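You operate a simulated robot arm through the tools that you are given. There is no shell and no other tool.

You run a simulated two-armed robot. Do the job below in one go: nothing can be reset, and whatever is moved stays where it is left.

Task
Shim the motor foot and torque the foot bolt.
Fine: try the side run key first; one shim fills the gap shown; the frame stays locked out; the blue wrench goes back.

It is judged by the outcome, as a careful person would: the job done as asked, and still so three seconds after it is handed in. It fails if anything else is knocked over, pushed out of place, dropped, spilled or broken.

Robot
Two 7-joint arms with two-finger parallel grippers on one trunk that stands fixed in place. Base frame: the origin is at the foot of the trunk, x ahead of it, y to its left, z up. Readings come in mm, degrees, newtons and seconds.
The left shoulder is at [80, 131, 947], the right one opposite. With the tool pointing down near the work surface each hand reaches from about 400 to 860 mm from the base axis, measured 20 degrees to its own side. Payload 1.57 kg a hand.
Tool frame (each hand has its own): the origin (TCP) lies between the finger pads and is the grasp point; the fingertips stand 30 mm ahead of it; z points along the fingers, y is the line along which they close. The gripper opens to 110 mm. The fingers are 24 mm wide and 12 mm thick; the gripper's body (48 by 112 mm) begins 78 mm behind the TCP.
Orientation is that of the tool frame in the base frame, as [roll, pitch, yaw] about the fixed x, y, z axes, in that order (R = Rz(yaw) Ry(pitch) Rx(roll)). With the fingers straight down and closing along the base's y, the tool's x points along the base's -x, its y along +y and its z along -z.

Tools
- The arms move only by the tool play_rows. It takes "left_rows", "right_rows" or both (then of equal length, played together; a hand with none holds still); each is text: rows parted by semicolons, each of 7 numbers parted by spaces: the shift along the base's x, y, z in m, then the turn, a rotation vector about the base's x, y, z in degrees, then the opening, from 0 (shut) to 1 (fully open). In form: tx ty tz ax ay az grip; .... A call has 1 to 20 rows; each row shifts and turns the commanded pose from where the row before left it. Each row takes 0.2 s and may step no farther than 50 mm and 8.6 degrees from the row before; otherwise, or with a gripper value out of range, the whole call is refused. A pose out of reach is approached as far as the arm can. The call stops where the force on the tool passes 80 N (or 10 N more than at its start, if that is more) or the arm is blocked; 0.2 s more then pass. The fingers move at their own pace (about 108 mm/s each) and stop on an object; they squeeze with about 42 N. The grip force told is the motor's: it shows also when the fingers shut on nothing. Time passes only in rows, and 0.2 s behind the last, so rows that do not move let the fingers close. It gives the time, the measured TCP pose, the force on the tool (base axes), the opening and the grip force at its end, in the units of the frame above (readings bear some noise), with the torque about the TCP (base axes, N m) and any sound that the robot's microphone picked up, and new pictures: "pictures" is both (left out), scene, wrist or none (wrist: the cameras of the hands that moved).
- Cameras (640 x 400 px; columns grow to the right, rows downward): "scene" is now at [-48.9, 13, 1434.5]; the picture's right is [0.15, -0.99, 0.00], its down [-0.41, -0.06, -0.91] and it looks along [0.90, 0.14, -0.42] (base axes); focal length 357 px, centre (320, 200). "left" rides on the left gripper at [70, -16, -141] in its tool frame; the picture's right is [0.23, 0.97, 0.00], its down [-0.86, 0.20, -0.48] and it looks along [-0.47, 0.11, 0.88] (tool axes); focal length 222 px, centre (320, 200). "right" rides on the right gripper at [70, 16, -141] in its tool frame; the picture's right is [-0.23, 0.97, 0.00], its down [-0.86, -0.20, -0.48] and it looks along [-0.47, -0.11, 0.88] (tool axes); focal length 222 px, centre (320, 200).
- turn_head(pan, tilt): turns the head with the scene camera to pan (to the left, within 109 degrees either way) and tilt (down, from -29 to 69), counted from straight ahead of the robot. It gives what a move gives, and a new picture of the scene camera.
- locate(camera, pixels): there is no depth. For up to 12 entries [column, row, z] of the newest picture of that camera ("zoom" is the newest enlarged one), the place [x, y] in the base frame at which the ray of that pixel passes the height z, good to about 3 mm. The clock stands still meanwhile.
- close_up(camera, box): a new picture of the part [left, top, right, bottom] of that camera's present view, enlarged. The clock stands still meanwhile.
- job_done(): hands the job in; it is judged then, once.

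Leave the grippers open and the arms clear of the work at the hand-in unless told otherwise.

The tools are called after "Emit:" as name(argument=value, ...) on one line, values as JSON. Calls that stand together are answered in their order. play_rows: Moves the arms, as the interface text tells. Its arguments: {"type":"object","properties":{"left_rows":{"type":"string"},"right_rows":{"type":"string"},"pictures":{"type":"string","enum":["both","scene","wrist","none"]}},"required":[]} The other tools are called the same way: turn_head (pan, tilt) turns the head that bears the scene camera; locate (camera, pixels) gives the place at which the rays of pixels pass given heights; close_up (camera, box) takes an enlarged picture of a part of a camera's view; job_done () hands the job in.

At the start:

```text
clock: 0.0
left_position: [488.6, 402.1, 1183.8]
left_tool_rot: [180.0, -0.1, 180.0]
left_wrist_force: [0.2, -0.1, 0.8]
left_ft_torque: [0.0, -0.01, 0.03]
left_gripper_width: 110.2
left_finger_force: 0.2
right_position: [572.6, -74.9, 1123.6]
right_tool_rot: [180.0, 0.2, -180.0]
right_wrist_force: [-0.2, 0.0, 1.1]
right_ft_torque: [-0.01, 0.02, 0.0]
right_gripper_width: 109.7
right_finger_force: 0.1
head pan, tilt (commanded): [8.6, 24.6]
```

scene: 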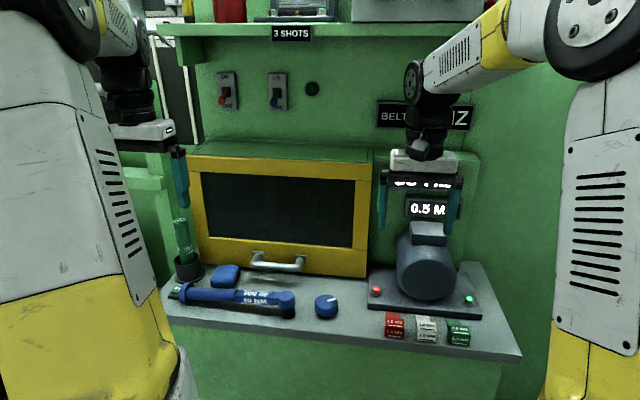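
right: 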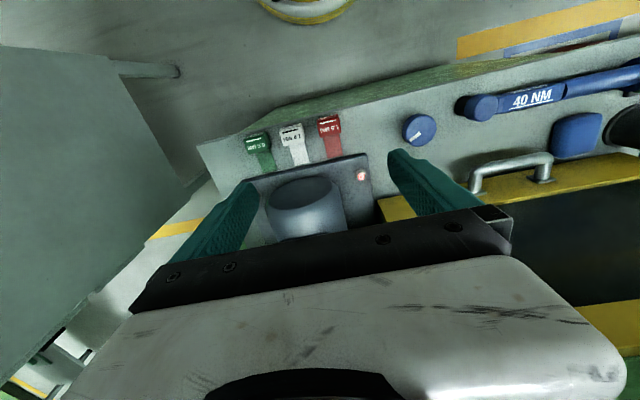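
left: 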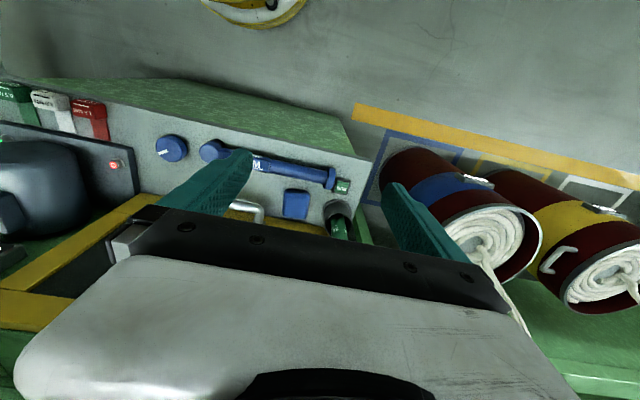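

I see a bench with a motor on a base plate (right), three shims (red, white, green), a blue torque wrench, a blue knob, and two wall switches. First I'll take enlarged pictures of the main parts.

Emit:
close_up(camera="scene", box=[360, 160, 540, 360])

Emit:
close_up(camera="scene", box=[150, 230, 360, 350])

Emit:
close_up(camera="scene", box=[180, 20, 500, 160])

Emit:
close_up(camera="right", box=[200, 80, 460, 250])

Emit:
close_up(camera="left", box=[0, 80, 380, 280])

```text
2.00 times, centred on (450, 260) of scene
```

zoom: 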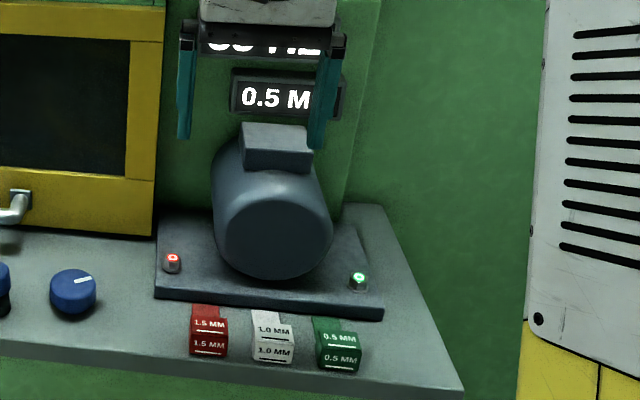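

```text
3.05 times, centred on (255, 290) of scene
```

zoom: 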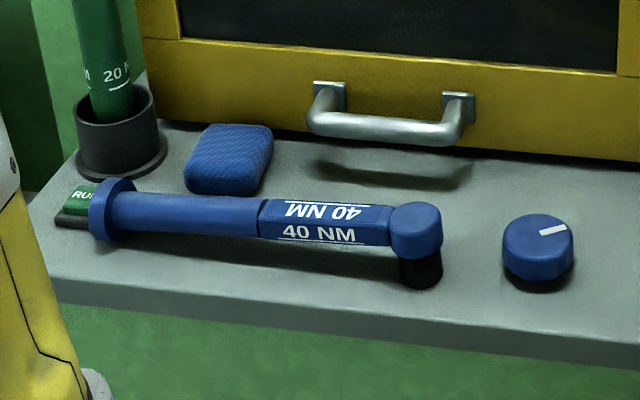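

```text
2.00 times, centred on (340, 90) of scene
```

zoom: 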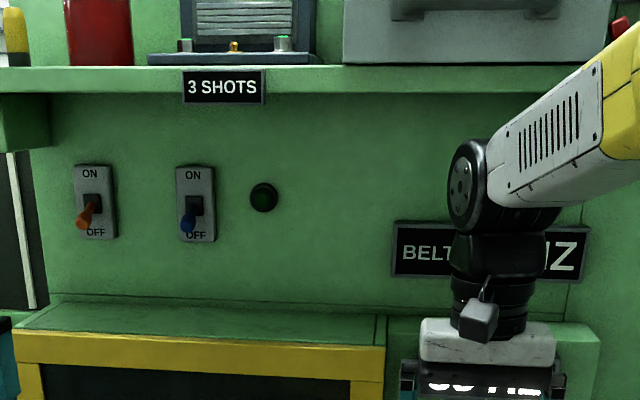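

```text
2.35 times, centred on (330, 165) of right
```

zoom: 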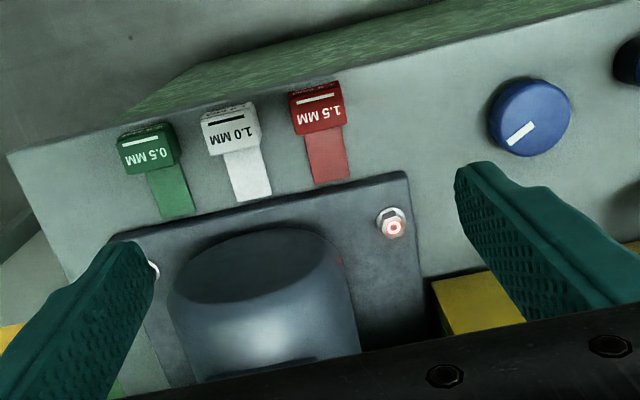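

```text
1.68 times, centred on (190, 180) of left
```

zoom: 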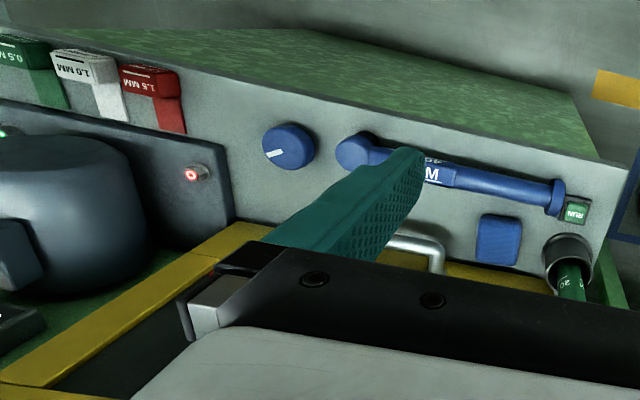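

The right hand hides the displays above the motor (one reads "0.5 M…", another "BELT …HZ"). I'll shift the right hand up and to its own side, away from the scene, to read them.

Emit:
play_rows(right_rows="-0.04 -0.03 0 0 0 0 1; -0.04 -0.03 0 0 0 0 1; -0.03 -0.04 0 0 0 0 1; -0.02 -0.045 0 0 0 0 1; 0 -0.045 0 0 0 0 1; 0 -0.045 0 0 0 0 1", pictures="both")

```text
clock: 1.4
left_position: [489.6, 403.4, 1183.5]
left_tool_rot: [179.9, 0.0, -180.0]
left_wrist_force: [0.0, 0.5, 0.3]
left_ft_torque: [-0.04, 0.0, 0.0]
left_gripper_width: 109.8
left_finger_force: 0.1
right_position: [439.6, -311.8, 1123.8]
right_tool_rot: [180.0, 0.0, -179.9]
right_wrist_force: [-0.3, 0.2, -0.1]
right_ft_torque: [-0.01, 0.01, 0.0]
right_gripper_width: 110.2
right_finger_force: 0.0
head pan, tilt (commanded): [8.6, 24.6]
```

scene: 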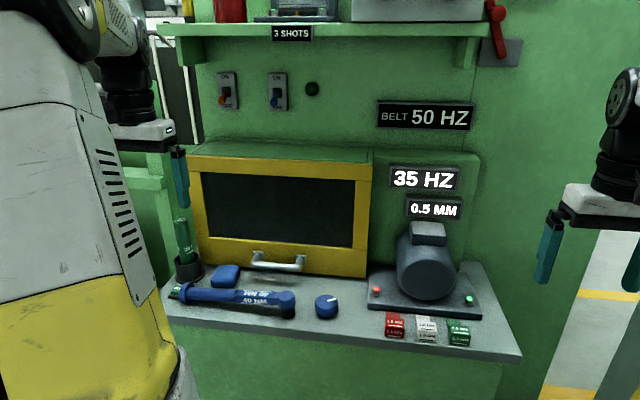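
right: 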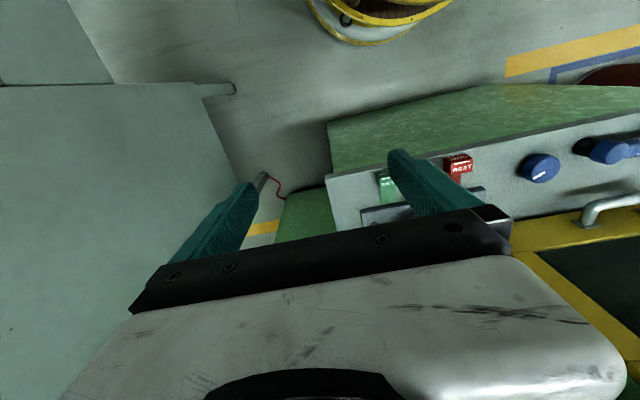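

Emit:
close_up(camera="scene", box=[350, 90, 550, 215])

Emit:
close_up(camera="scene", box=[360, 200, 520, 300])

Emit:
close_up(camera="scene", box=[360, 265, 520, 365])

Emit:
close_up(camera="scene", box=[440, 0, 560, 75])

```text
3.20 times, centred on (450, 152) of scene
```

zoom: 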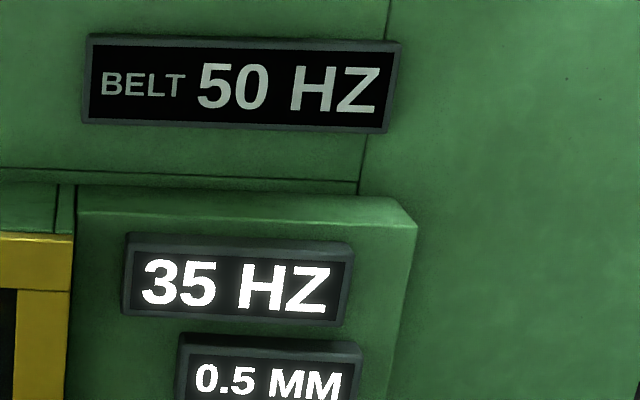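

```text
4.00 times, centred on (440, 250) of scene
```

zoom: 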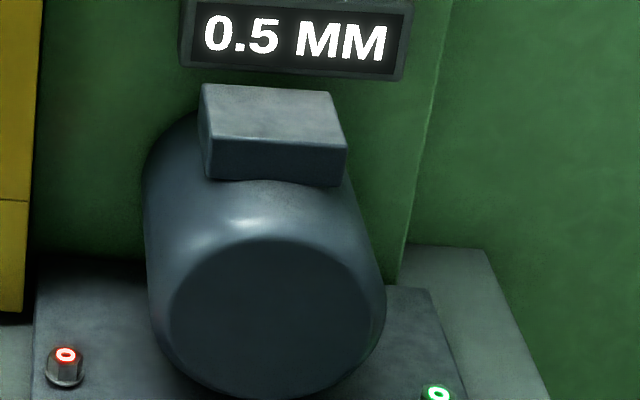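

```text
4.00 times, centred on (440, 315) of scene
```

zoom: 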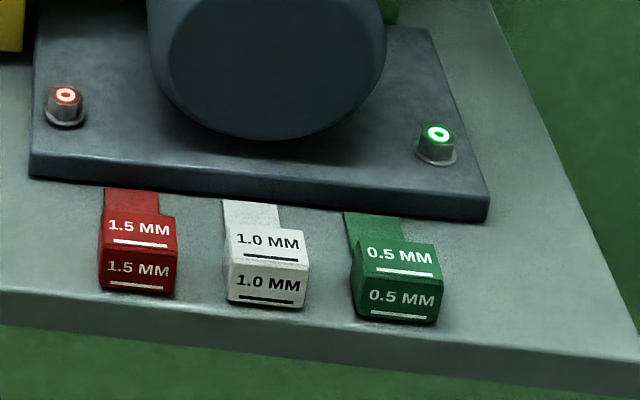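

```text
5.33 times, centred on (500, 38) of scene
```

zoom: 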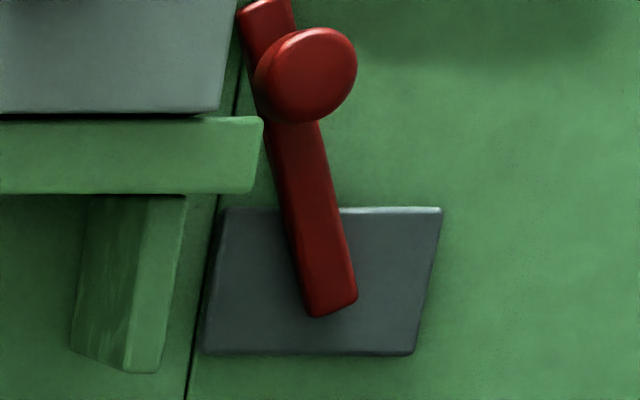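

The displays read "35 HZ" and "0.5 MM"; the label reads "BELT 50 HZ". The left foot bolt's indicator is red, the right one's green. A red disconnect handle is on the wall at the right of the shelf. I'll tilt the head up to see the rest of the frame.

Emit:
turn_head(pan=0, tilt=0)

```text
clock: 2.3
left_position: [489.6, 403.0, 1183.1]
left_tool_rot: [-180.0, 0.0, 180.0]
left_wrist_force: [-0.2, -0.7, -0.2]
left_ft_torque: [-0.02, 0.01, 0.01]
left_gripper_width: 109.9
left_finger_force: 0.0
right_position: [440.0, -311.0, 1124.9]
right_tool_rot: [179.9, 0.1, -180.0]
right_wrist_force: [-0.9, -0.5, 0.6]
right_ft_torque: [-0.02, 0.01, -0.01]
right_gripper_width: 110.1
right_finger_force: 0.1
head pan, tilt (commanded): [0.0, 0.0]
```

scene: 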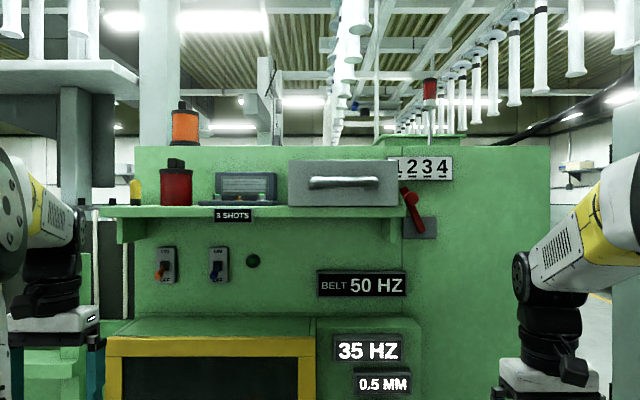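

Emit:
close_up(camera="scene", box=[360, 130, 480, 260])

Emit:
close_up(camera="scene", box=[110, 90, 310, 215])

Emit:
close_up(camera="scene", box=[130, 230, 290, 330])

Emit:
turn_head(pan=10, tilt=50)

```text
3.08 times, centred on (420, 195) of scene
```

zoom: 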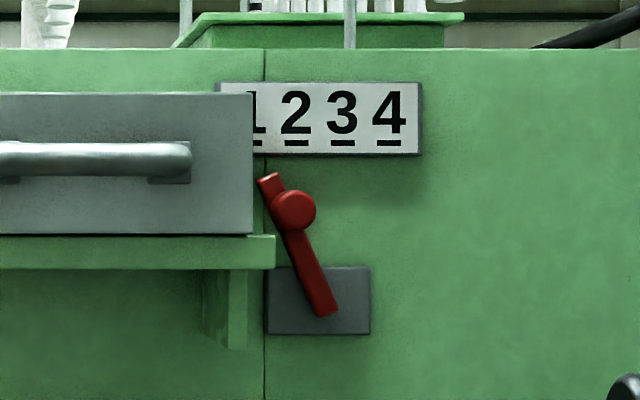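

```text
3.20 times, centred on (210, 152) of scene
```

zoom: 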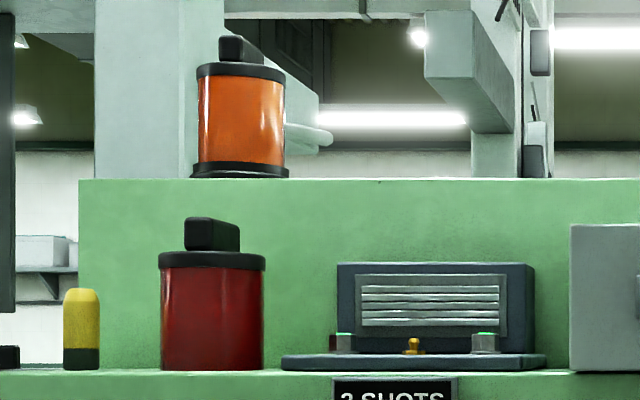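

```text
4.00 times, centred on (210, 280) of scene
```

zoom: 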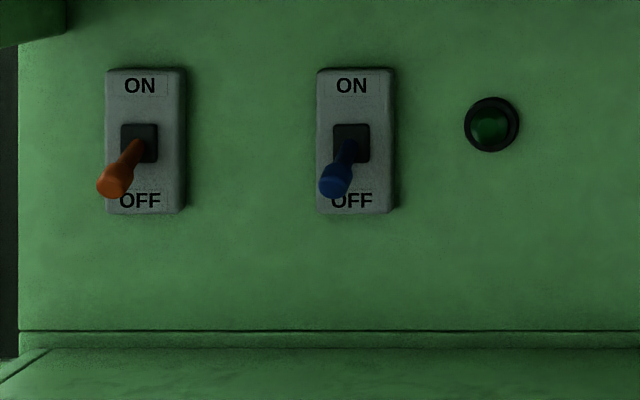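

```text
clock: 3.5
left_position: [490.3, 402.0, 1183.9]
left_tool_rot: [180.0, 0.0, -180.0]
left_wrist_force: [0.0, -0.3, -0.4]
left_ft_torque: [-0.01, 0.01, 0.01]
left_gripper_width: 109.7
left_finger_force: 0.0
right_position: [440.0, -311.4, 1123.8]
right_tool_rot: [-180.0, 0.2, -180.0]
right_wrist_force: [0.6, -0.2, 0.3]
right_ft_torque: [0.01, 0.01, -0.01]
right_gripper_width: 110.0
right_finger_force: 0.1
head pan, tilt (commanded): [10.0, 50.0]
```

scene: 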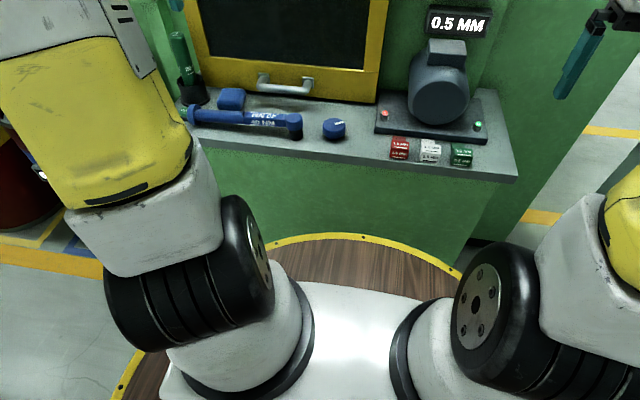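

Both wall switches are OFF. Next I want bench heights. I'll triangulate features seen both in the scene camera and the left wrist camera: the knob top (scene (333,124), left (172,147)) and the white bolt corner points.

Emit:
locate(camera="scene", pixels=[[336, 122, 700], [336, 122, 750], [336, 122, 800], [336, 122, 850], [336, 122, 900], [385, 113, 750], [385, 113, 800], [385, 113, 850], [385, 113, 900]])

Emit:
locate(camera="left", pixels=[[167, 149, 700], [167, 149, 750], [167, 149, 800], [167, 149, 850], [167, 149, 900], [113, 164, 750], [113, 164, 800], [113, 164, 850], [113, 164, 900]])

```text
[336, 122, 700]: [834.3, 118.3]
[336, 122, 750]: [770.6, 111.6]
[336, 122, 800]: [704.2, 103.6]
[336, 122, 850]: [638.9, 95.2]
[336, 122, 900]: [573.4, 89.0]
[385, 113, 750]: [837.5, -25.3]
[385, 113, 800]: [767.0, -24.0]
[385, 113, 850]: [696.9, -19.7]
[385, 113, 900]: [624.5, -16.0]
```

```text
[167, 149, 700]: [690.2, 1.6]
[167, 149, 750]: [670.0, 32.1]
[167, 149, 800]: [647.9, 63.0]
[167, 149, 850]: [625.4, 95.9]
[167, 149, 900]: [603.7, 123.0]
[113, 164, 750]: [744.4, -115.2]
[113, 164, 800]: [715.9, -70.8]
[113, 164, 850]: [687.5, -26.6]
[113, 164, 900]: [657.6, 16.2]
```

Heights: knob top and bolt heads about z ≈ 855–860. Now the enlarged view of the left bench end for the RUN key and wrench.

Emit:
close_up(camera="scene", box=[160, 60, 360, 185])

Emit:
close_up(camera="scene", box=[360, 60, 540, 185])

```text
3.20 times, centred on (260, 122) of scene
```

zoom: 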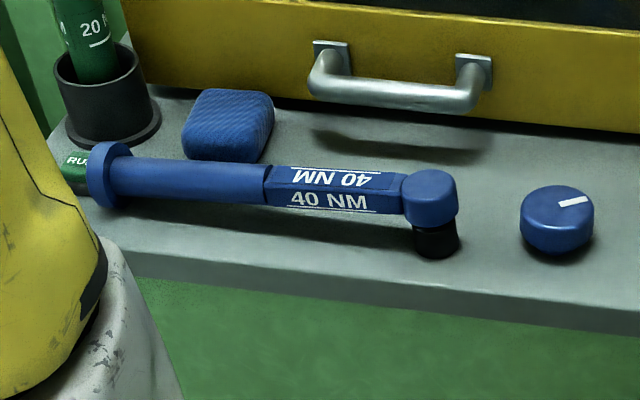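

```text
3.20 times, centred on (450, 122) of scene
```

zoom: 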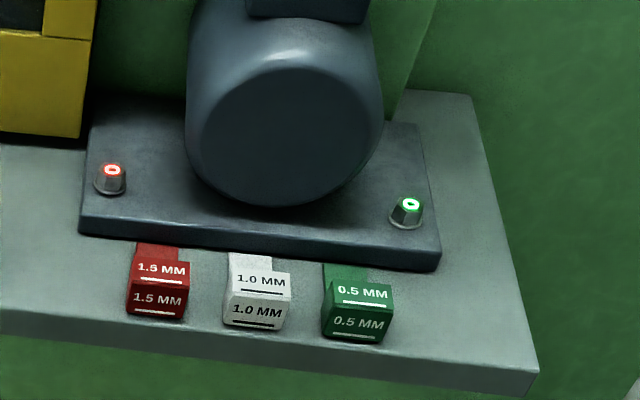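

The RUN key is partly hidden by the wrench's end cap and the left arm. I'll lower the left hand over that area (staying about 150 mm above the bench) to look at it with the wrist camera.

Emit:
play_rows(left_rows="0 -0.01 -0.04 0 0 0 1; 0 -0.01 -0.04 0 0 0 1; 0 -0.01 -0.04 0 0 0 1; 0 -0.01 -0.03 0 0 0 1; 0 0 0 0 0 0 1", pictures="both")

```text
clock: 4.7
left_position: [489.1, 362.8, 1032.5]
left_tool_rot: [180.0, -0.1, -179.9]
left_wrist_force: [-0.3, 0.2, 0.5]
left_ft_torque: [0.03, 0.02, 0.0]
left_gripper_width: 109.9
left_finger_force: 0.1
right_position: [439.7, -311.5, 1123.9]
right_tool_rot: [180.0, 0.1, 179.9]
right_wrist_force: [-0.2, 0.3, 1.3]
right_ft_torque: [-0.02, -0.01, -0.01]
right_gripper_width: 109.9
right_finger_force: 0.0
head pan, tilt (commanded): [10.0, 50.0]
```

scene: 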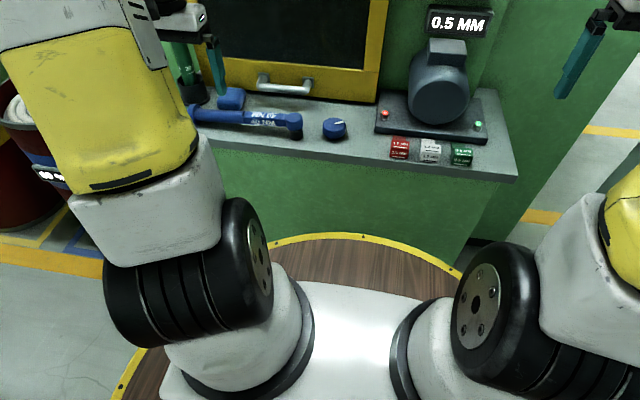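
left: 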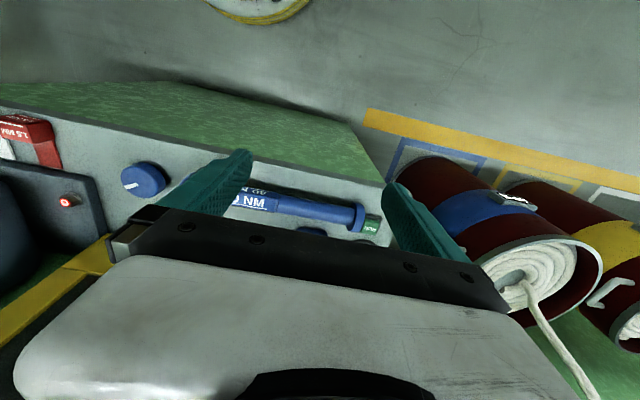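

Emit:
close_up(camera="left", box=[200, 150, 440, 270])

Emit:
locate(camera="left", pixels=[[372, 223, 830], [372, 223, 840], [372, 223, 850], [385, 185, 830], [385, 185, 820], [360, 218, 850], [360, 218, 860]])

```text
2.67 times, centred on (320, 210) of left
```

zoom: 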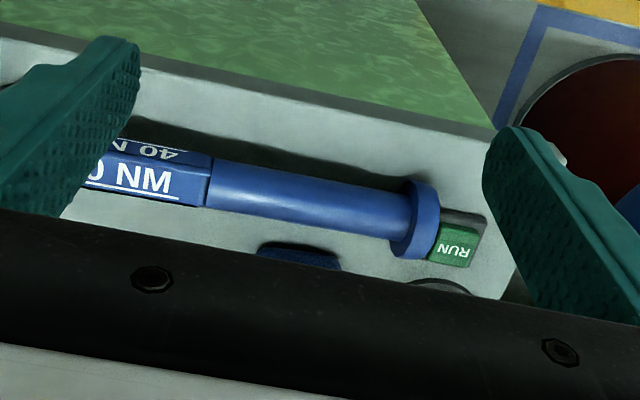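

```text
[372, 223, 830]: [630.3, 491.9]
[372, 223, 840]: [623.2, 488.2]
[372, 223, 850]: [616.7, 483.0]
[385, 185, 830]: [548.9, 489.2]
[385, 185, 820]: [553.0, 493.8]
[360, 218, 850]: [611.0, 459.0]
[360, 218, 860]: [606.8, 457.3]
```

The RUN key shows at left-camera (372,223), about (625, 488). I'll move the left hand more directly above/behind it for an accurate view.

Emit:
play_rows(left_rows="0.01 0.04 -0.015 0 0 0 1; 0.01 0.04 -0.015 0 0 0 1; 0.01 0.035 -0.01 0 0 0 1; 0 0 0 0 0 0 1", pictures="both")

```text
clock: 5.7
left_position: [519.3, 478.8, 993.7]
left_tool_rot: [-180.0, -0.1, 179.9]
left_wrist_force: [0.2, -0.1, -0.2]
left_ft_torque: [-0.02, 0.0, -0.01]
left_gripper_width: 110.1
left_finger_force: 0.1
right_position: [439.1, -312.3, 1124.8]
right_tool_rot: [-180.0, 0.1, 180.0]
right_wrist_force: [-0.1, -0.3, 0.3]
right_ft_torque: [0.02, 0.02, -0.01]
right_gripper_width: 110.1
right_finger_force: 0.0
head pan, tilt (commanded): [10.0, 50.0]
```

scene: 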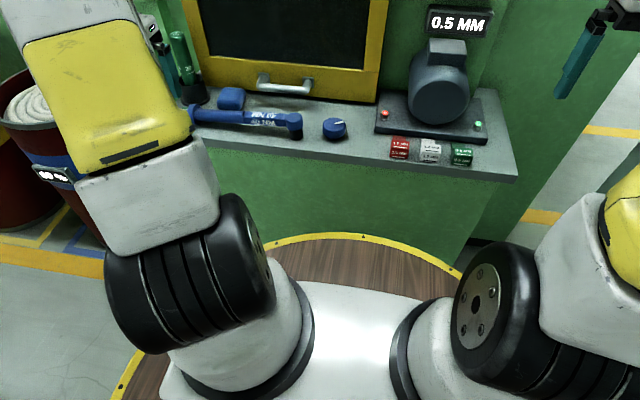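
left: 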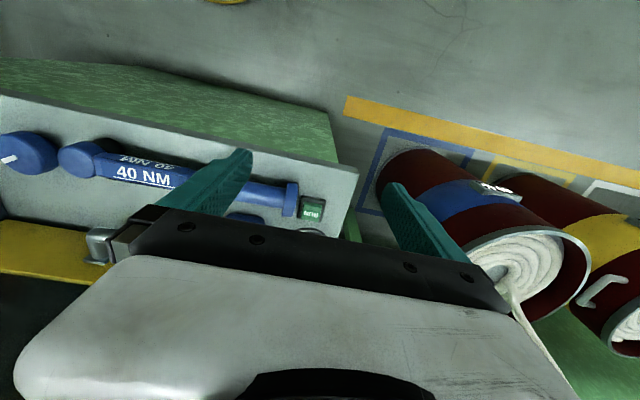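

Emit:
close_up(camera="left", box=[250, 160, 370, 250])

Emit:
locate(camera="left", pixels=[[312, 210, 830], [312, 210, 840], [312, 210, 850], [285, 205, 840], [336, 163, 830], [358, 168, 830]])

```text
4.44 times, centred on (310, 205) of left
```

zoom: 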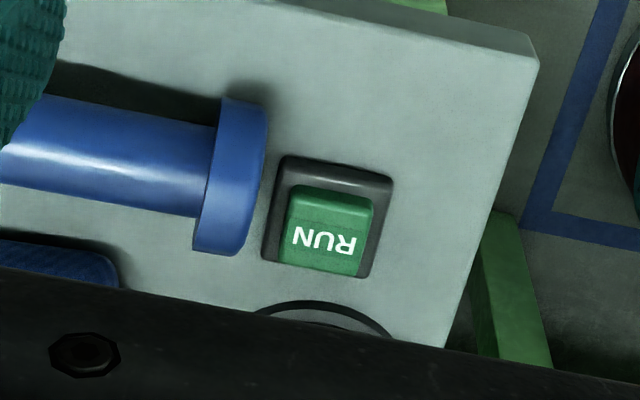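

```text
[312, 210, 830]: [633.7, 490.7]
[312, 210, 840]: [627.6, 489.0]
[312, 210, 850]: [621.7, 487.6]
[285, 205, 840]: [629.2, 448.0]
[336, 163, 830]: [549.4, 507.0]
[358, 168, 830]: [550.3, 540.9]
```

RUN key centre ≈ (628, 489, ~838); it sits beside the wrench flange (edge y ≈ 468). I'll check where the upright green 20 NM wrench stands so the gripper won't touch it.

Emit:
turn_head(pan=25, tilt=30)

```text
clock: 6.5
left_position: [520.3, 476.5, 993.7]
left_tool_rot: [180.0, 0.0, 180.0]
left_wrist_force: [0.5, 0.8, -0.3]
left_ft_torque: [0.03, -0.02, 0.0]
left_gripper_width: 110.0
left_finger_force: 0.1
right_position: [440.2, -313.4, 1123.8]
right_tool_rot: [-179.9, 0.2, -180.0]
right_wrist_force: [-1.1, -0.8, 0.6]
right_ft_torque: [0.0, -0.03, 0.0]
right_gripper_width: 110.0
right_finger_force: 0.1
head pan, tilt (commanded): [25.0, 30.0]
```

scene: 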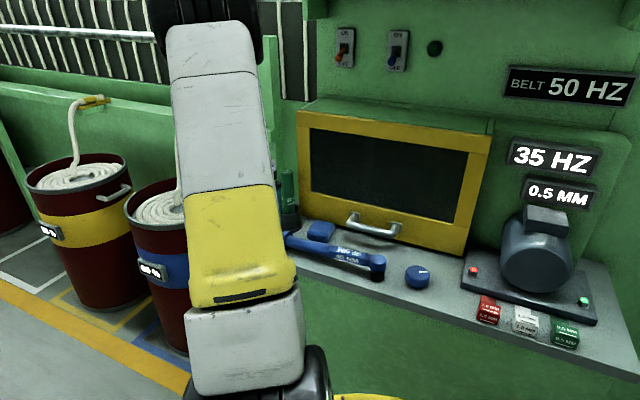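

Emit:
close_up(camera="scene", box=[260, 150, 440, 300])

Emit:
locate(camera="scene", pixels=[[292, 228, 825], [292, 208, 870], [289, 170, 940], [289, 170, 970], [289, 170, 1000]])

```text
2.67 times, centred on (350, 225) of scene
```

zoom: 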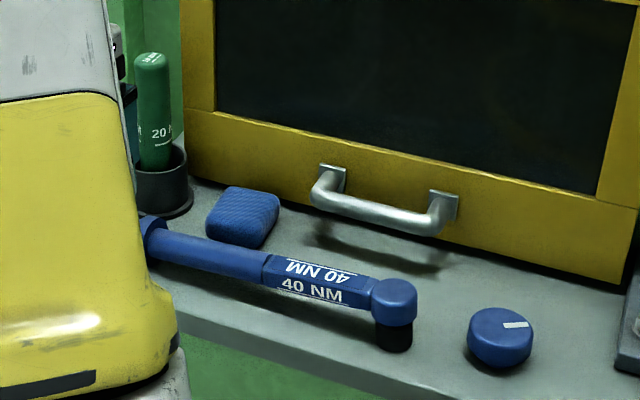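

```text
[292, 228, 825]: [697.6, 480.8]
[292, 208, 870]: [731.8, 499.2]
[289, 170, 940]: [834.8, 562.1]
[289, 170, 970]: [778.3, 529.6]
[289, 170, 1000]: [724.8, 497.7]
```

The green 20 NM wrench stands at about (715, 492), clear of the key by ~80 mm in x. I'll close the left gripper and come over the RUN key with fingertips at about z 880.

Emit:
play_rows(left_rows="0.03 0.003 0 0 0 0 0; 0.03 0.003 -0.01 0 0 0 0; 0.03 0.003 -0.03 0 0 0 0; 0.014 0.001 -0.04 0 0 0 0; 0 0 0 0 0 0 0; 0 0 0 0 0 0 0", pictures="both")

```text
clock: 7.9
left_position: [623.1, 489.4, 912.5]
left_tool_rot: [-180.0, 0.0, 180.0]
left_wrist_force: [-0.5, -0.3, 1.1]
left_ft_torque: [0.0, 0.0, 0.01]
left_gripper_width: 0.0
left_finger_force: 21.5
right_position: [440.2, -312.2, 1123.4]
right_tool_rot: [-179.9, 0.1, 179.9]
right_wrist_force: [-0.3, -0.2, 0.0]
right_ft_torque: [0.0, 0.0, 0.0]
right_gripper_width: 110.1
right_finger_force: 0.1
head pan, tilt (commanded): [25.0, 30.0]
```

scene: 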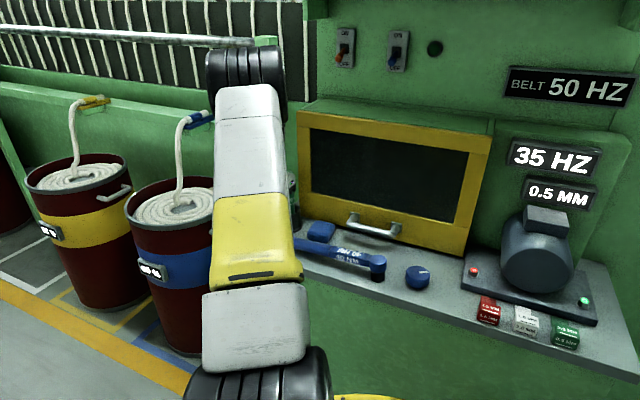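
left: 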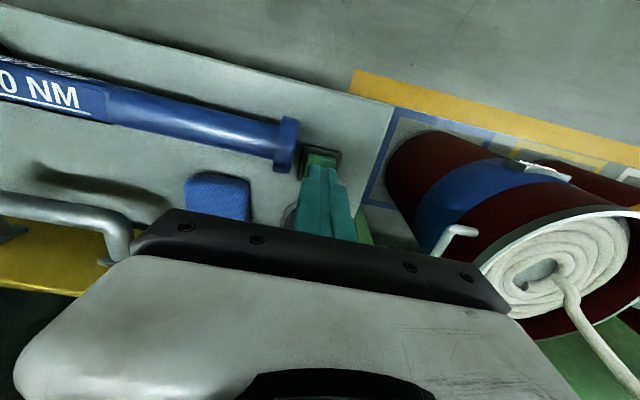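

Over the key. I'll descend to fingertips about z 848, then in small steps while watching the force.

Emit:
play_rows(left_rows="0 0 -0.015 0 0 0 0; 0 0 -0.012 0 0 0 0; 0 0 -0.007 0 0 0 0; 0 0 0 0 0 0 0", pictures="wrist")

```text
clock: 8.9
left_position: [622.5, 487.9, 879.5]
left_tool_rot: [-180.0, 0.0, 180.0]
left_wrist_force: [0.4, -0.3, 0.1]
left_ft_torque: [0.04, -0.01, 0.0]
left_gripper_width: 0.0
left_finger_force: 20.5
right_position: [440.8, -311.5, 1123.6]
right_tool_rot: [180.0, 0.1, -180.0]
right_wrist_force: [-0.5, -0.6, -0.1]
right_ft_torque: [0.0, 0.0, 0.01]
right_gripper_width: 109.7
right_finger_force: 0.1
head pan, tilt (commanded): [25.0, 30.0]
```

left: 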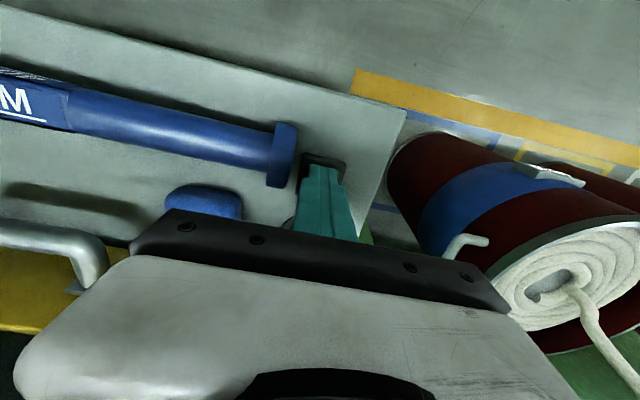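

Emit:
close_up(camera="left", box=[260, 120, 380, 220])

Emit:
play_rows(left_rows="0 0 -0.003 0 0 0 0; 0 0 -0.002 0 0 0 0; 0 0 -0.002 0 0 0 0", pictures="none")

```text
4.00 times, centred on (320, 170) of left
```

zoom: 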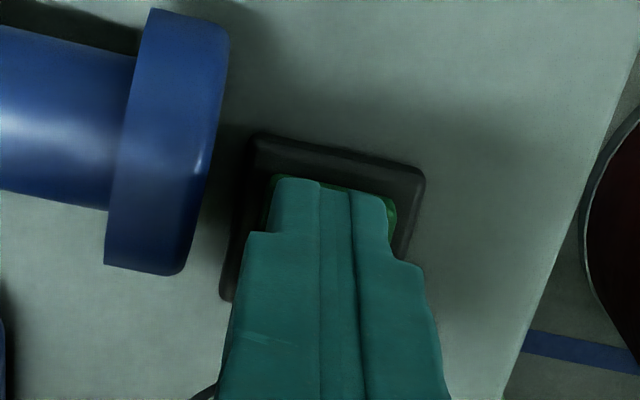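

```text
clock: 9.7
left_position: [623.1, 486.9, 872.3]
left_tool_rot: [-180.0, 0.0, 180.0]
left_wrist_force: [-0.2, 1.5, -0.1]
left_ft_torque: [0.01, 0.02, -0.01]
left_gripper_width: 0.1
left_finger_force: 21.5
right_position: [439.5, -312.5, 1123.8]
right_tool_rot: [180.0, 0.1, -180.0]
right_wrist_force: [-0.2, 0.6, 0.3]
right_ft_torque: [-0.02, -0.02, 0.0]
right_gripper_width: 110.1
right_finger_force: 0.1
head pan, tilt (commanded): [25.0, 30.0]
```

No contact yet (tips at z ≈ 842). Continue down 2 mm at a time.

Emit:
play_rows(left_rows="0 0.001 -0.002 0 0 0 0; 0 0 -0.002 0 0 0 0", pictures="none")

Emit:
play_rows(left_rows="0 0 -0.002 0 0 0 0; 0 0 -0.002 0 0 0 0", pictures="scene")

```text
clock: 10.3
left_position: [623.8, 487.6, 868.6]
left_tool_rot: [-179.9, 0.0, 179.9]
left_wrist_force: [0.0, -0.6, 0.8]
left_ft_torque: [0.0, -0.01, 0.01]
left_gripper_width: 0.0
left_finger_force: 20.8
right_position: [439.3, -312.5, 1123.0]
right_tool_rot: [179.9, 0.1, 179.9]
right_wrist_force: [-0.2, -0.7, -1.3]
right_ft_torque: [-0.01, 0.0, 0.0]
right_gripper_width: 110.0
right_finger_force: 0.1
head pan, tilt (commanded): [25.0, 30.0]
```

```text
clock: 10.9
left_position: [622.6, 488.1, 865.0]
left_tool_rot: [179.8, 0.1, 180.0]
left_wrist_force: [-1.2, 0.2, 6.2]
left_ft_torque: [0.02, -0.01, -0.02]
left_gripper_width: 0.0
left_finger_force: 21.3
right_position: [440.3, -311.9, 1124.1]
right_tool_rot: [-180.0, 0.1, -180.0]
right_wrist_force: [-1.1, 0.3, -0.6]
right_ft_torque: [-0.02, -0.02, -0.02]
right_gripper_width: 110.1
right_finger_force: 0.0
head pan, tilt (commanded): [25.0, 30.0]
heard: click
```

scene: 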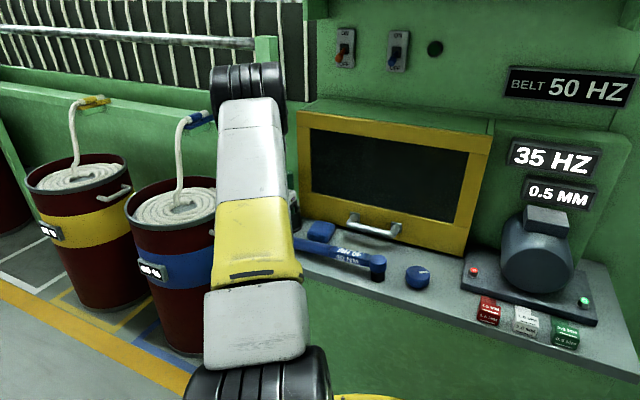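

A click was heard at z 865 (6 N); nothing started — lamp at (435,48) still dark, no running sound. I'll hold it briefly, then raise the hand straight up.

Emit:
play_rows(left_rows="0 0 0 0 0 0 0; 0 0 0 0 0 0 0", pictures="none")

Emit:
close_up(camera="scene", box=[310, 10, 470, 110])

Emit:
play_rows(left_rows="0 0 0.01 0 0 0 0; 0 0 0.03 0 0 0 0; 0 0 0.04 0 0 0 0; -0.04 0 0.02 0 0 0 1; -0.05 0 0 0 0 0 1; -0.03 0 0 0 0 0 1; 0 0 0 0 0 0 1", pictures="both")

```text
clock: 11.5
left_position: [623.7, 488.8, 864.2]
left_tool_rot: [179.9, 0.1, 179.9]
left_wrist_force: [-0.8, 1.8, 11.0]
left_ft_torque: [0.04, -0.01, 0.0]
left_gripper_width: 0.1
left_finger_force: 21.5
right_position: [440.6, -312.4, 1124.4]
right_tool_rot: [180.0, 0.1, 179.9]
right_wrist_force: [0.1, -0.7, -0.6]
right_ft_torque: [-0.03, 0.01, -0.01]
right_gripper_width: 109.6
right_finger_force: 0.1
head pan, tilt (commanded): [25.0, 30.0]
```

```text
4.00 times, centred on (390, 60) of scene
```

zoom: 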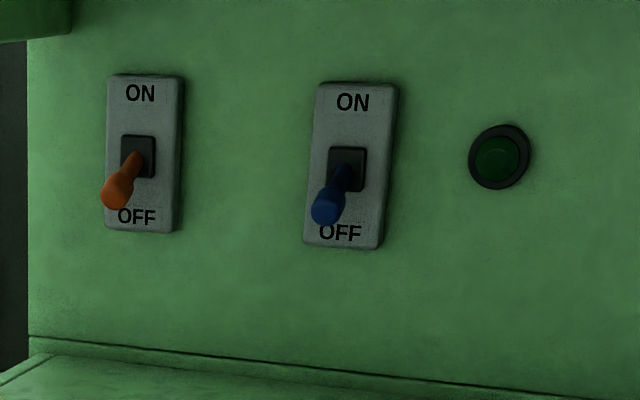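

```text
clock: 13.1
left_position: [502.0, 488.8, 963.3]
left_tool_rot: [180.0, 0.0, -179.9]
left_wrist_force: [-0.6, -0.4, -0.8]
left_ft_torque: [-0.03, -0.02, 0.01]
left_gripper_width: 110.0
left_finger_force: 0.1
right_position: [440.0, -311.6, 1123.4]
right_tool_rot: [180.0, 0.1, 180.0]
right_wrist_force: [0.1, 0.3, 0.1]
right_ft_torque: [0.0, 0.0, 0.01]
right_gripper_width: 110.1
right_finger_force: 0.0
head pan, tilt (commanded): [25.0, 30.0]
```

scene: 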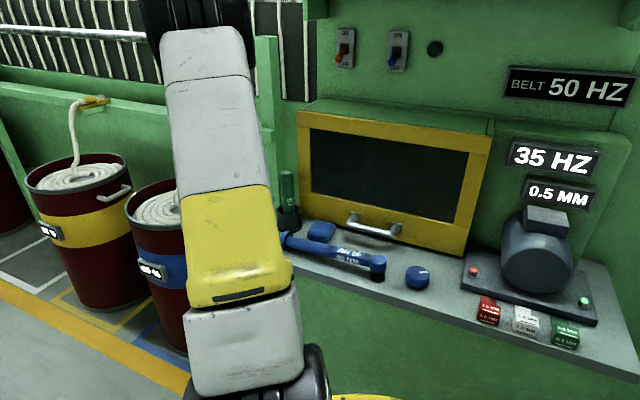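
left: 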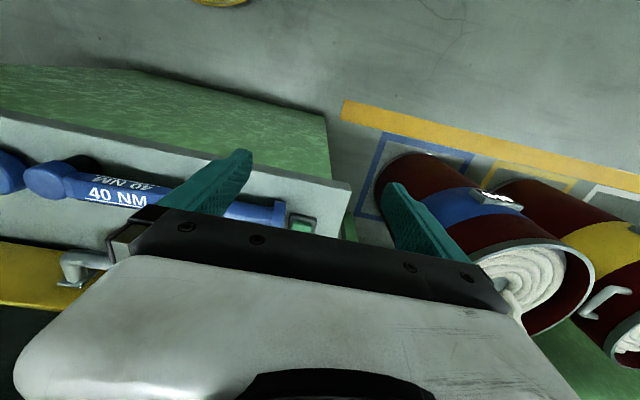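

RUN tried: nothing ran, key released. Now I'll bring the right hand over the motor foot area (well above) to inspect the foot, gap and shims with its camera.

Emit:
play_rows(right_rows="0 0.045 0 0 0 0 1; 0 0.045 -0.02 0 0 0 1; 0 0.045 -0.02 0 0 0 1; 0.02 0.045 -0.02 0 0 0 1; 0.03 0.04 -0.02 0 0 0 1; 0.03 0.03 -0.02 0 0 0 1; 0 0 0 0 0 0 1", pictures="both")

Emit:
turn_head(pan=0, tilt=35)

```text
refused: row 4 steps farther than a row can; nothing moved
```

```text
clock: 14.0
left_position: [502.3, 489.4, 963.4]
left_tool_rot: [179.9, 0.1, 179.9]
left_wrist_force: [0.4, 0.2, 0.9]
left_ft_torque: [-0.01, 0.05, 0.01]
left_gripper_width: 109.9
left_finger_force: 0.0
right_position: [439.4, -310.9, 1123.1]
right_tool_rot: [179.9, 0.1, -180.0]
right_wrist_force: [0.6, 0.3, 0.9]
right_ft_torque: [-0.02, -0.02, 0.01]
right_gripper_width: 109.8
right_finger_force: 0.0
head pan, tilt (commanded): [0.0, 35.0]
```

scene: 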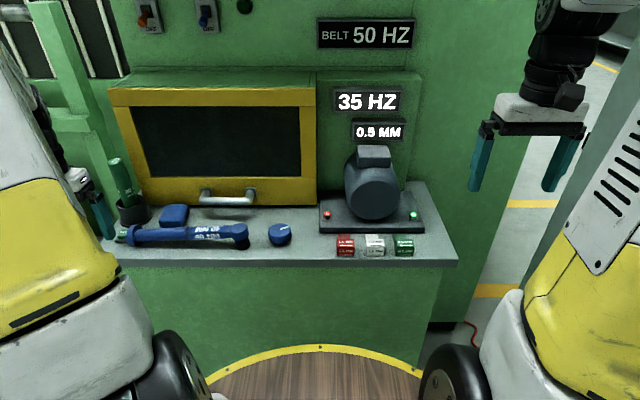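

One row was too long; nothing moved. Same approach with shorter steps.

Emit:
play_rows(right_rows="0 0.04 0 0 0 0 1; 0 0.04 -0.02 0 0 0 1; 0 0.04 -0.02 0 0 0 1; 0.02 0.035 -0.02 0 0 0 1; 0.02 0.035 -0.02 0 0 0 1; 0.02 0.03 -0.02 0 0 0 1; 0.02 0.02 0 0 0 0 1; 0 0 0 0 0 0 1", pictures="both")

```text
clock: 15.8
left_position: [501.6, 488.3, 962.8]
left_tool_rot: [-180.0, 0.0, -180.0]
left_wrist_force: [0.0, 0.6, -0.6]
left_ft_torque: [0.01, 0.03, 0.02]
left_gripper_width: 110.0
left_finger_force: 0.0
right_position: [521.6, -68.6, 1024.4]
right_tool_rot: [-180.0, 0.1, -180.0]
right_wrist_force: [1.2, 0.1, -0.4]
right_ft_torque: [-0.02, -0.01, -0.02]
right_gripper_width: 109.8
right_finger_force: 0.0
head pan, tilt (commanded): [0.0, 35.0]
```

scene: 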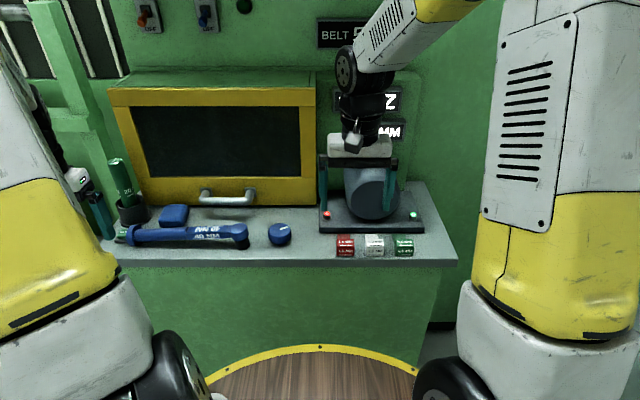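
right: 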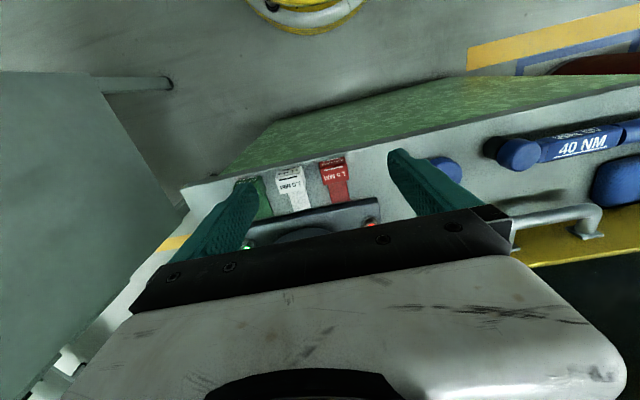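

Emit:
close_up(camera="scene", box=[300, 190, 440, 270])

Emit:
close_up(camera="right", box=[200, 130, 480, 270])

```text
4.57 times, centred on (370, 230) of scene
```

zoom: 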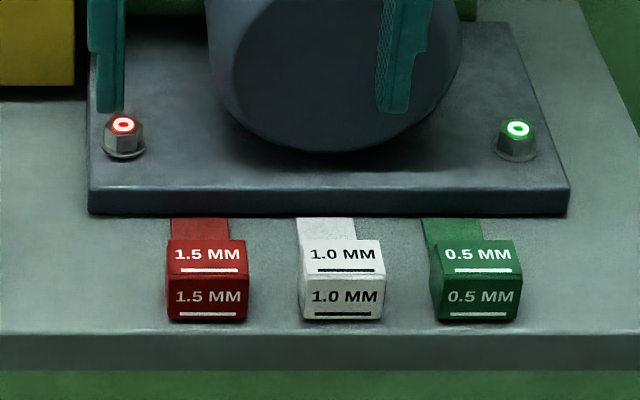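

```text
2.29 times, centred on (340, 200) of right
```

zoom: 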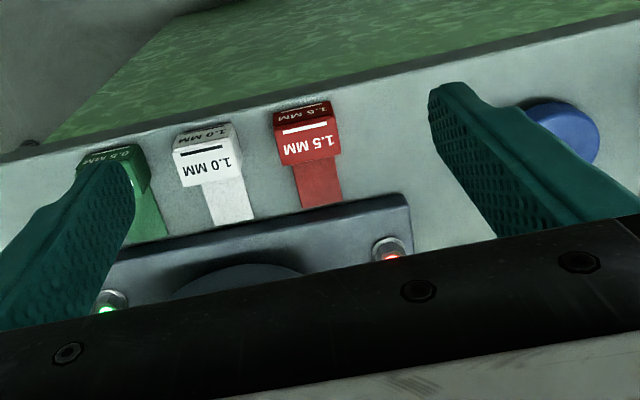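

Shims: red 1.5, white 1.0, green 0.5 – each a block with a tongue pointing at the motor plate. The display shows 0.5 MM, so green is wanted. I need to see the gap; I'll pull the right hand back, tilt it forward 40° and lower it so its camera looks nearly level at the plate's front.

Emit:
play_rows(right_rows="-0.02 0.01 -0.02 0 -8 0 1; -0.02 0.01 -0.02 0 -8 0 1; -0.01 0.01 -0.03 0 -8 0 1; 0 0.01 -0.03 0 -8 0 1; 0 0 -0.01 0 -8 0 1; 0 0 0 0 0 0 1", pictures="both")

```text
clock: 17.2
left_position: [502.8, 489.6, 964.4]
left_tool_rot: [179.9, -0.1, 180.0]
left_wrist_force: [0.4, -0.3, 0.4]
left_ft_torque: [0.03, -0.03, -0.04]
left_gripper_width: 110.0
left_finger_force: 0.1
right_position: [473.3, -38.3, 930.4]
right_tool_rot: [179.9, 32.9, 179.9]
right_wrist_force: [-0.2, -0.4, -0.3]
right_ft_torque: [0.0, 0.02, 0.0]
right_gripper_width: 109.9
right_finger_force: 0.1
right hand out of reach, approached as far as the arm can: row 4
head pan, tilt (commanded): [0.0, 35.0]
```

scene: 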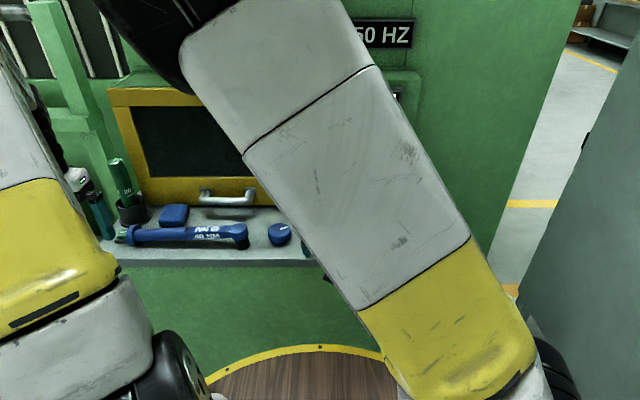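
right: 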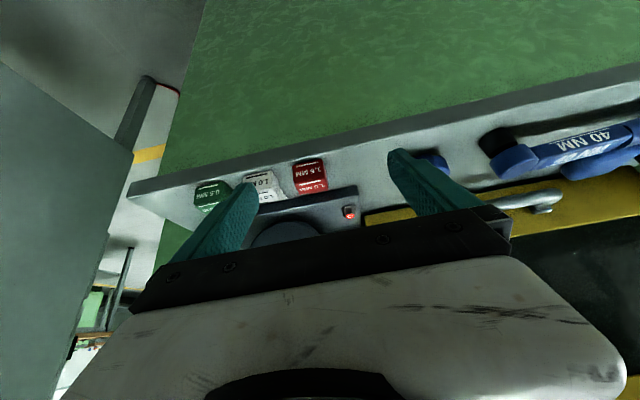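

Emit:
close_up(camera="right", box=[180, 140, 380, 250])

Emit:
close_up(camera="right", box=[290, 150, 390, 225])

```text
3.20 times, centred on (280, 195) of right
```

zoom: 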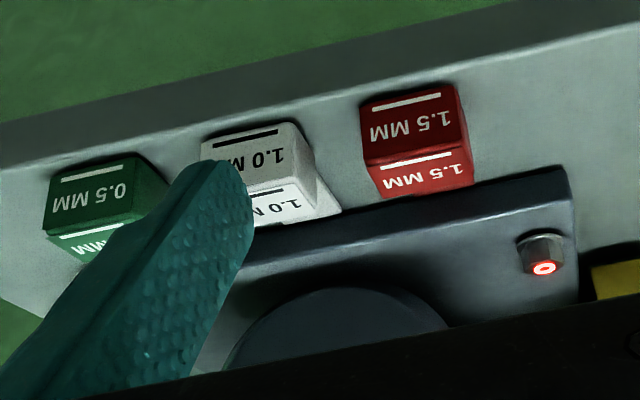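

```text
5.33 times, centred on (340, 188) of right
```

zoom: 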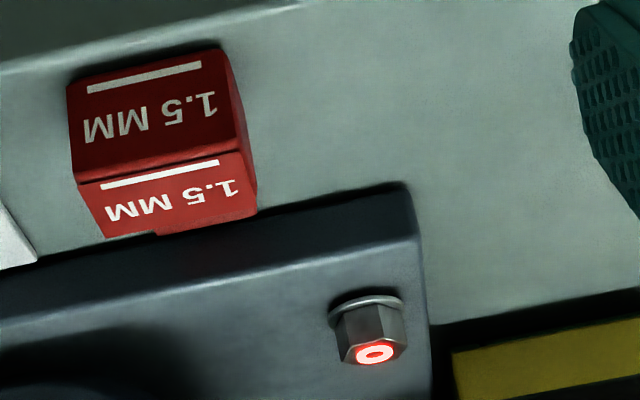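

The right view is upside-down and its body hides the lower edge. I'll retract the right hand back to the side, and zoom the scene camera at the plate's edge below the red bolt.

Emit:
play_rows(right_rows="0 -0.02 0.03 0 8 0 1; 0 -0.03 0.03 0 8 0 1; 0 -0.04 0.02 0 8 0 1; 0 -0.04 0.02 0 8 0 1; 0 -0.045 0.02 0 8 0 1; 0 -0.045 0.02 0 0 0 1; 0 -0.045 0.02 0 0 0 1", pictures="scene")

Emit:
close_up(camera="scene", box=[305, 200, 365, 240])

Emit:
close_up(camera="scene", box=[380, 205, 440, 245])

Emit:
close_up(camera="scene", box=[330, 220, 420, 270])

```text
clock: 18.8
left_position: [503.5, 488.9, 963.6]
left_tool_rot: [-180.0, 0.0, -179.9]
left_wrist_force: [1.5, -0.2, 0.2]
left_ft_torque: [0.0, -0.02, 0.0]
left_gripper_width: 109.8
left_finger_force: 0.1
right_position: [473.4, -304.7, 1092.1]
right_tool_rot: [179.8, -7.1, 179.8]
right_wrist_force: [-0.1, 0.4, 1.2]
right_ft_torque: [0.0, 0.04, 0.01]
right_gripper_width: 109.8
right_finger_force: 0.1
head pan, tilt (commanded): [0.0, 35.0]
```

scene: 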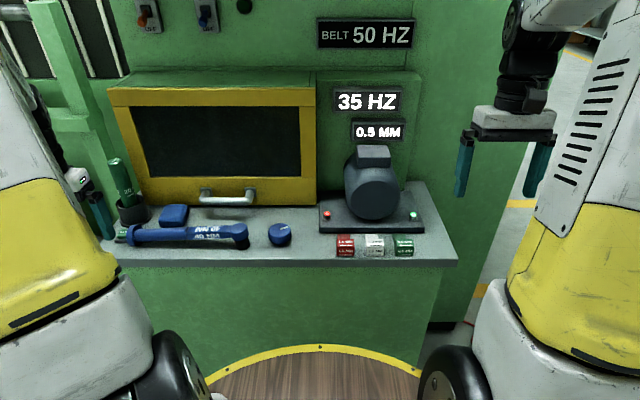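

```text
10.00 times, centred on (335, 220) of scene
```

zoom: 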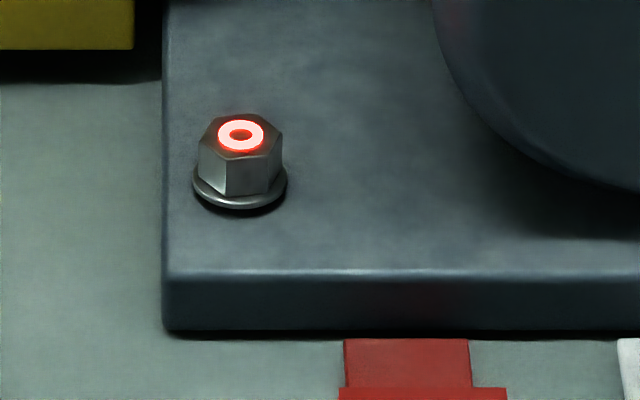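

```text
10.00 times, centred on (410, 225) of scene
```

zoom: 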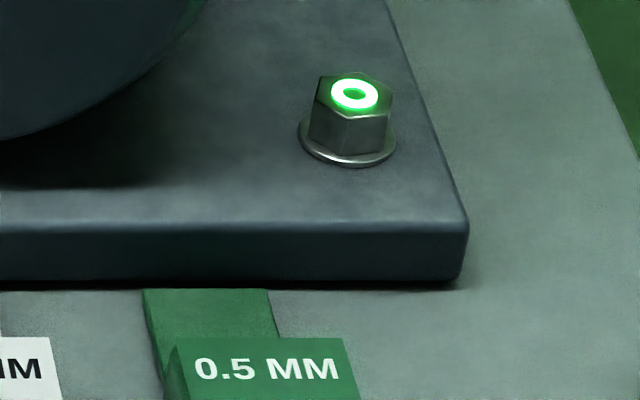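

```text
7.11 times, centred on (375, 245) of scene
```

zoom: 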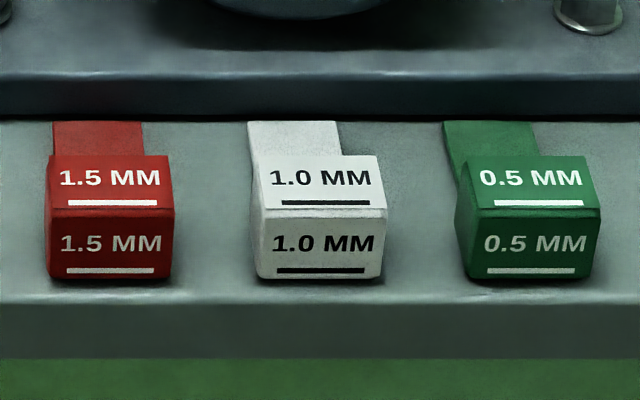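

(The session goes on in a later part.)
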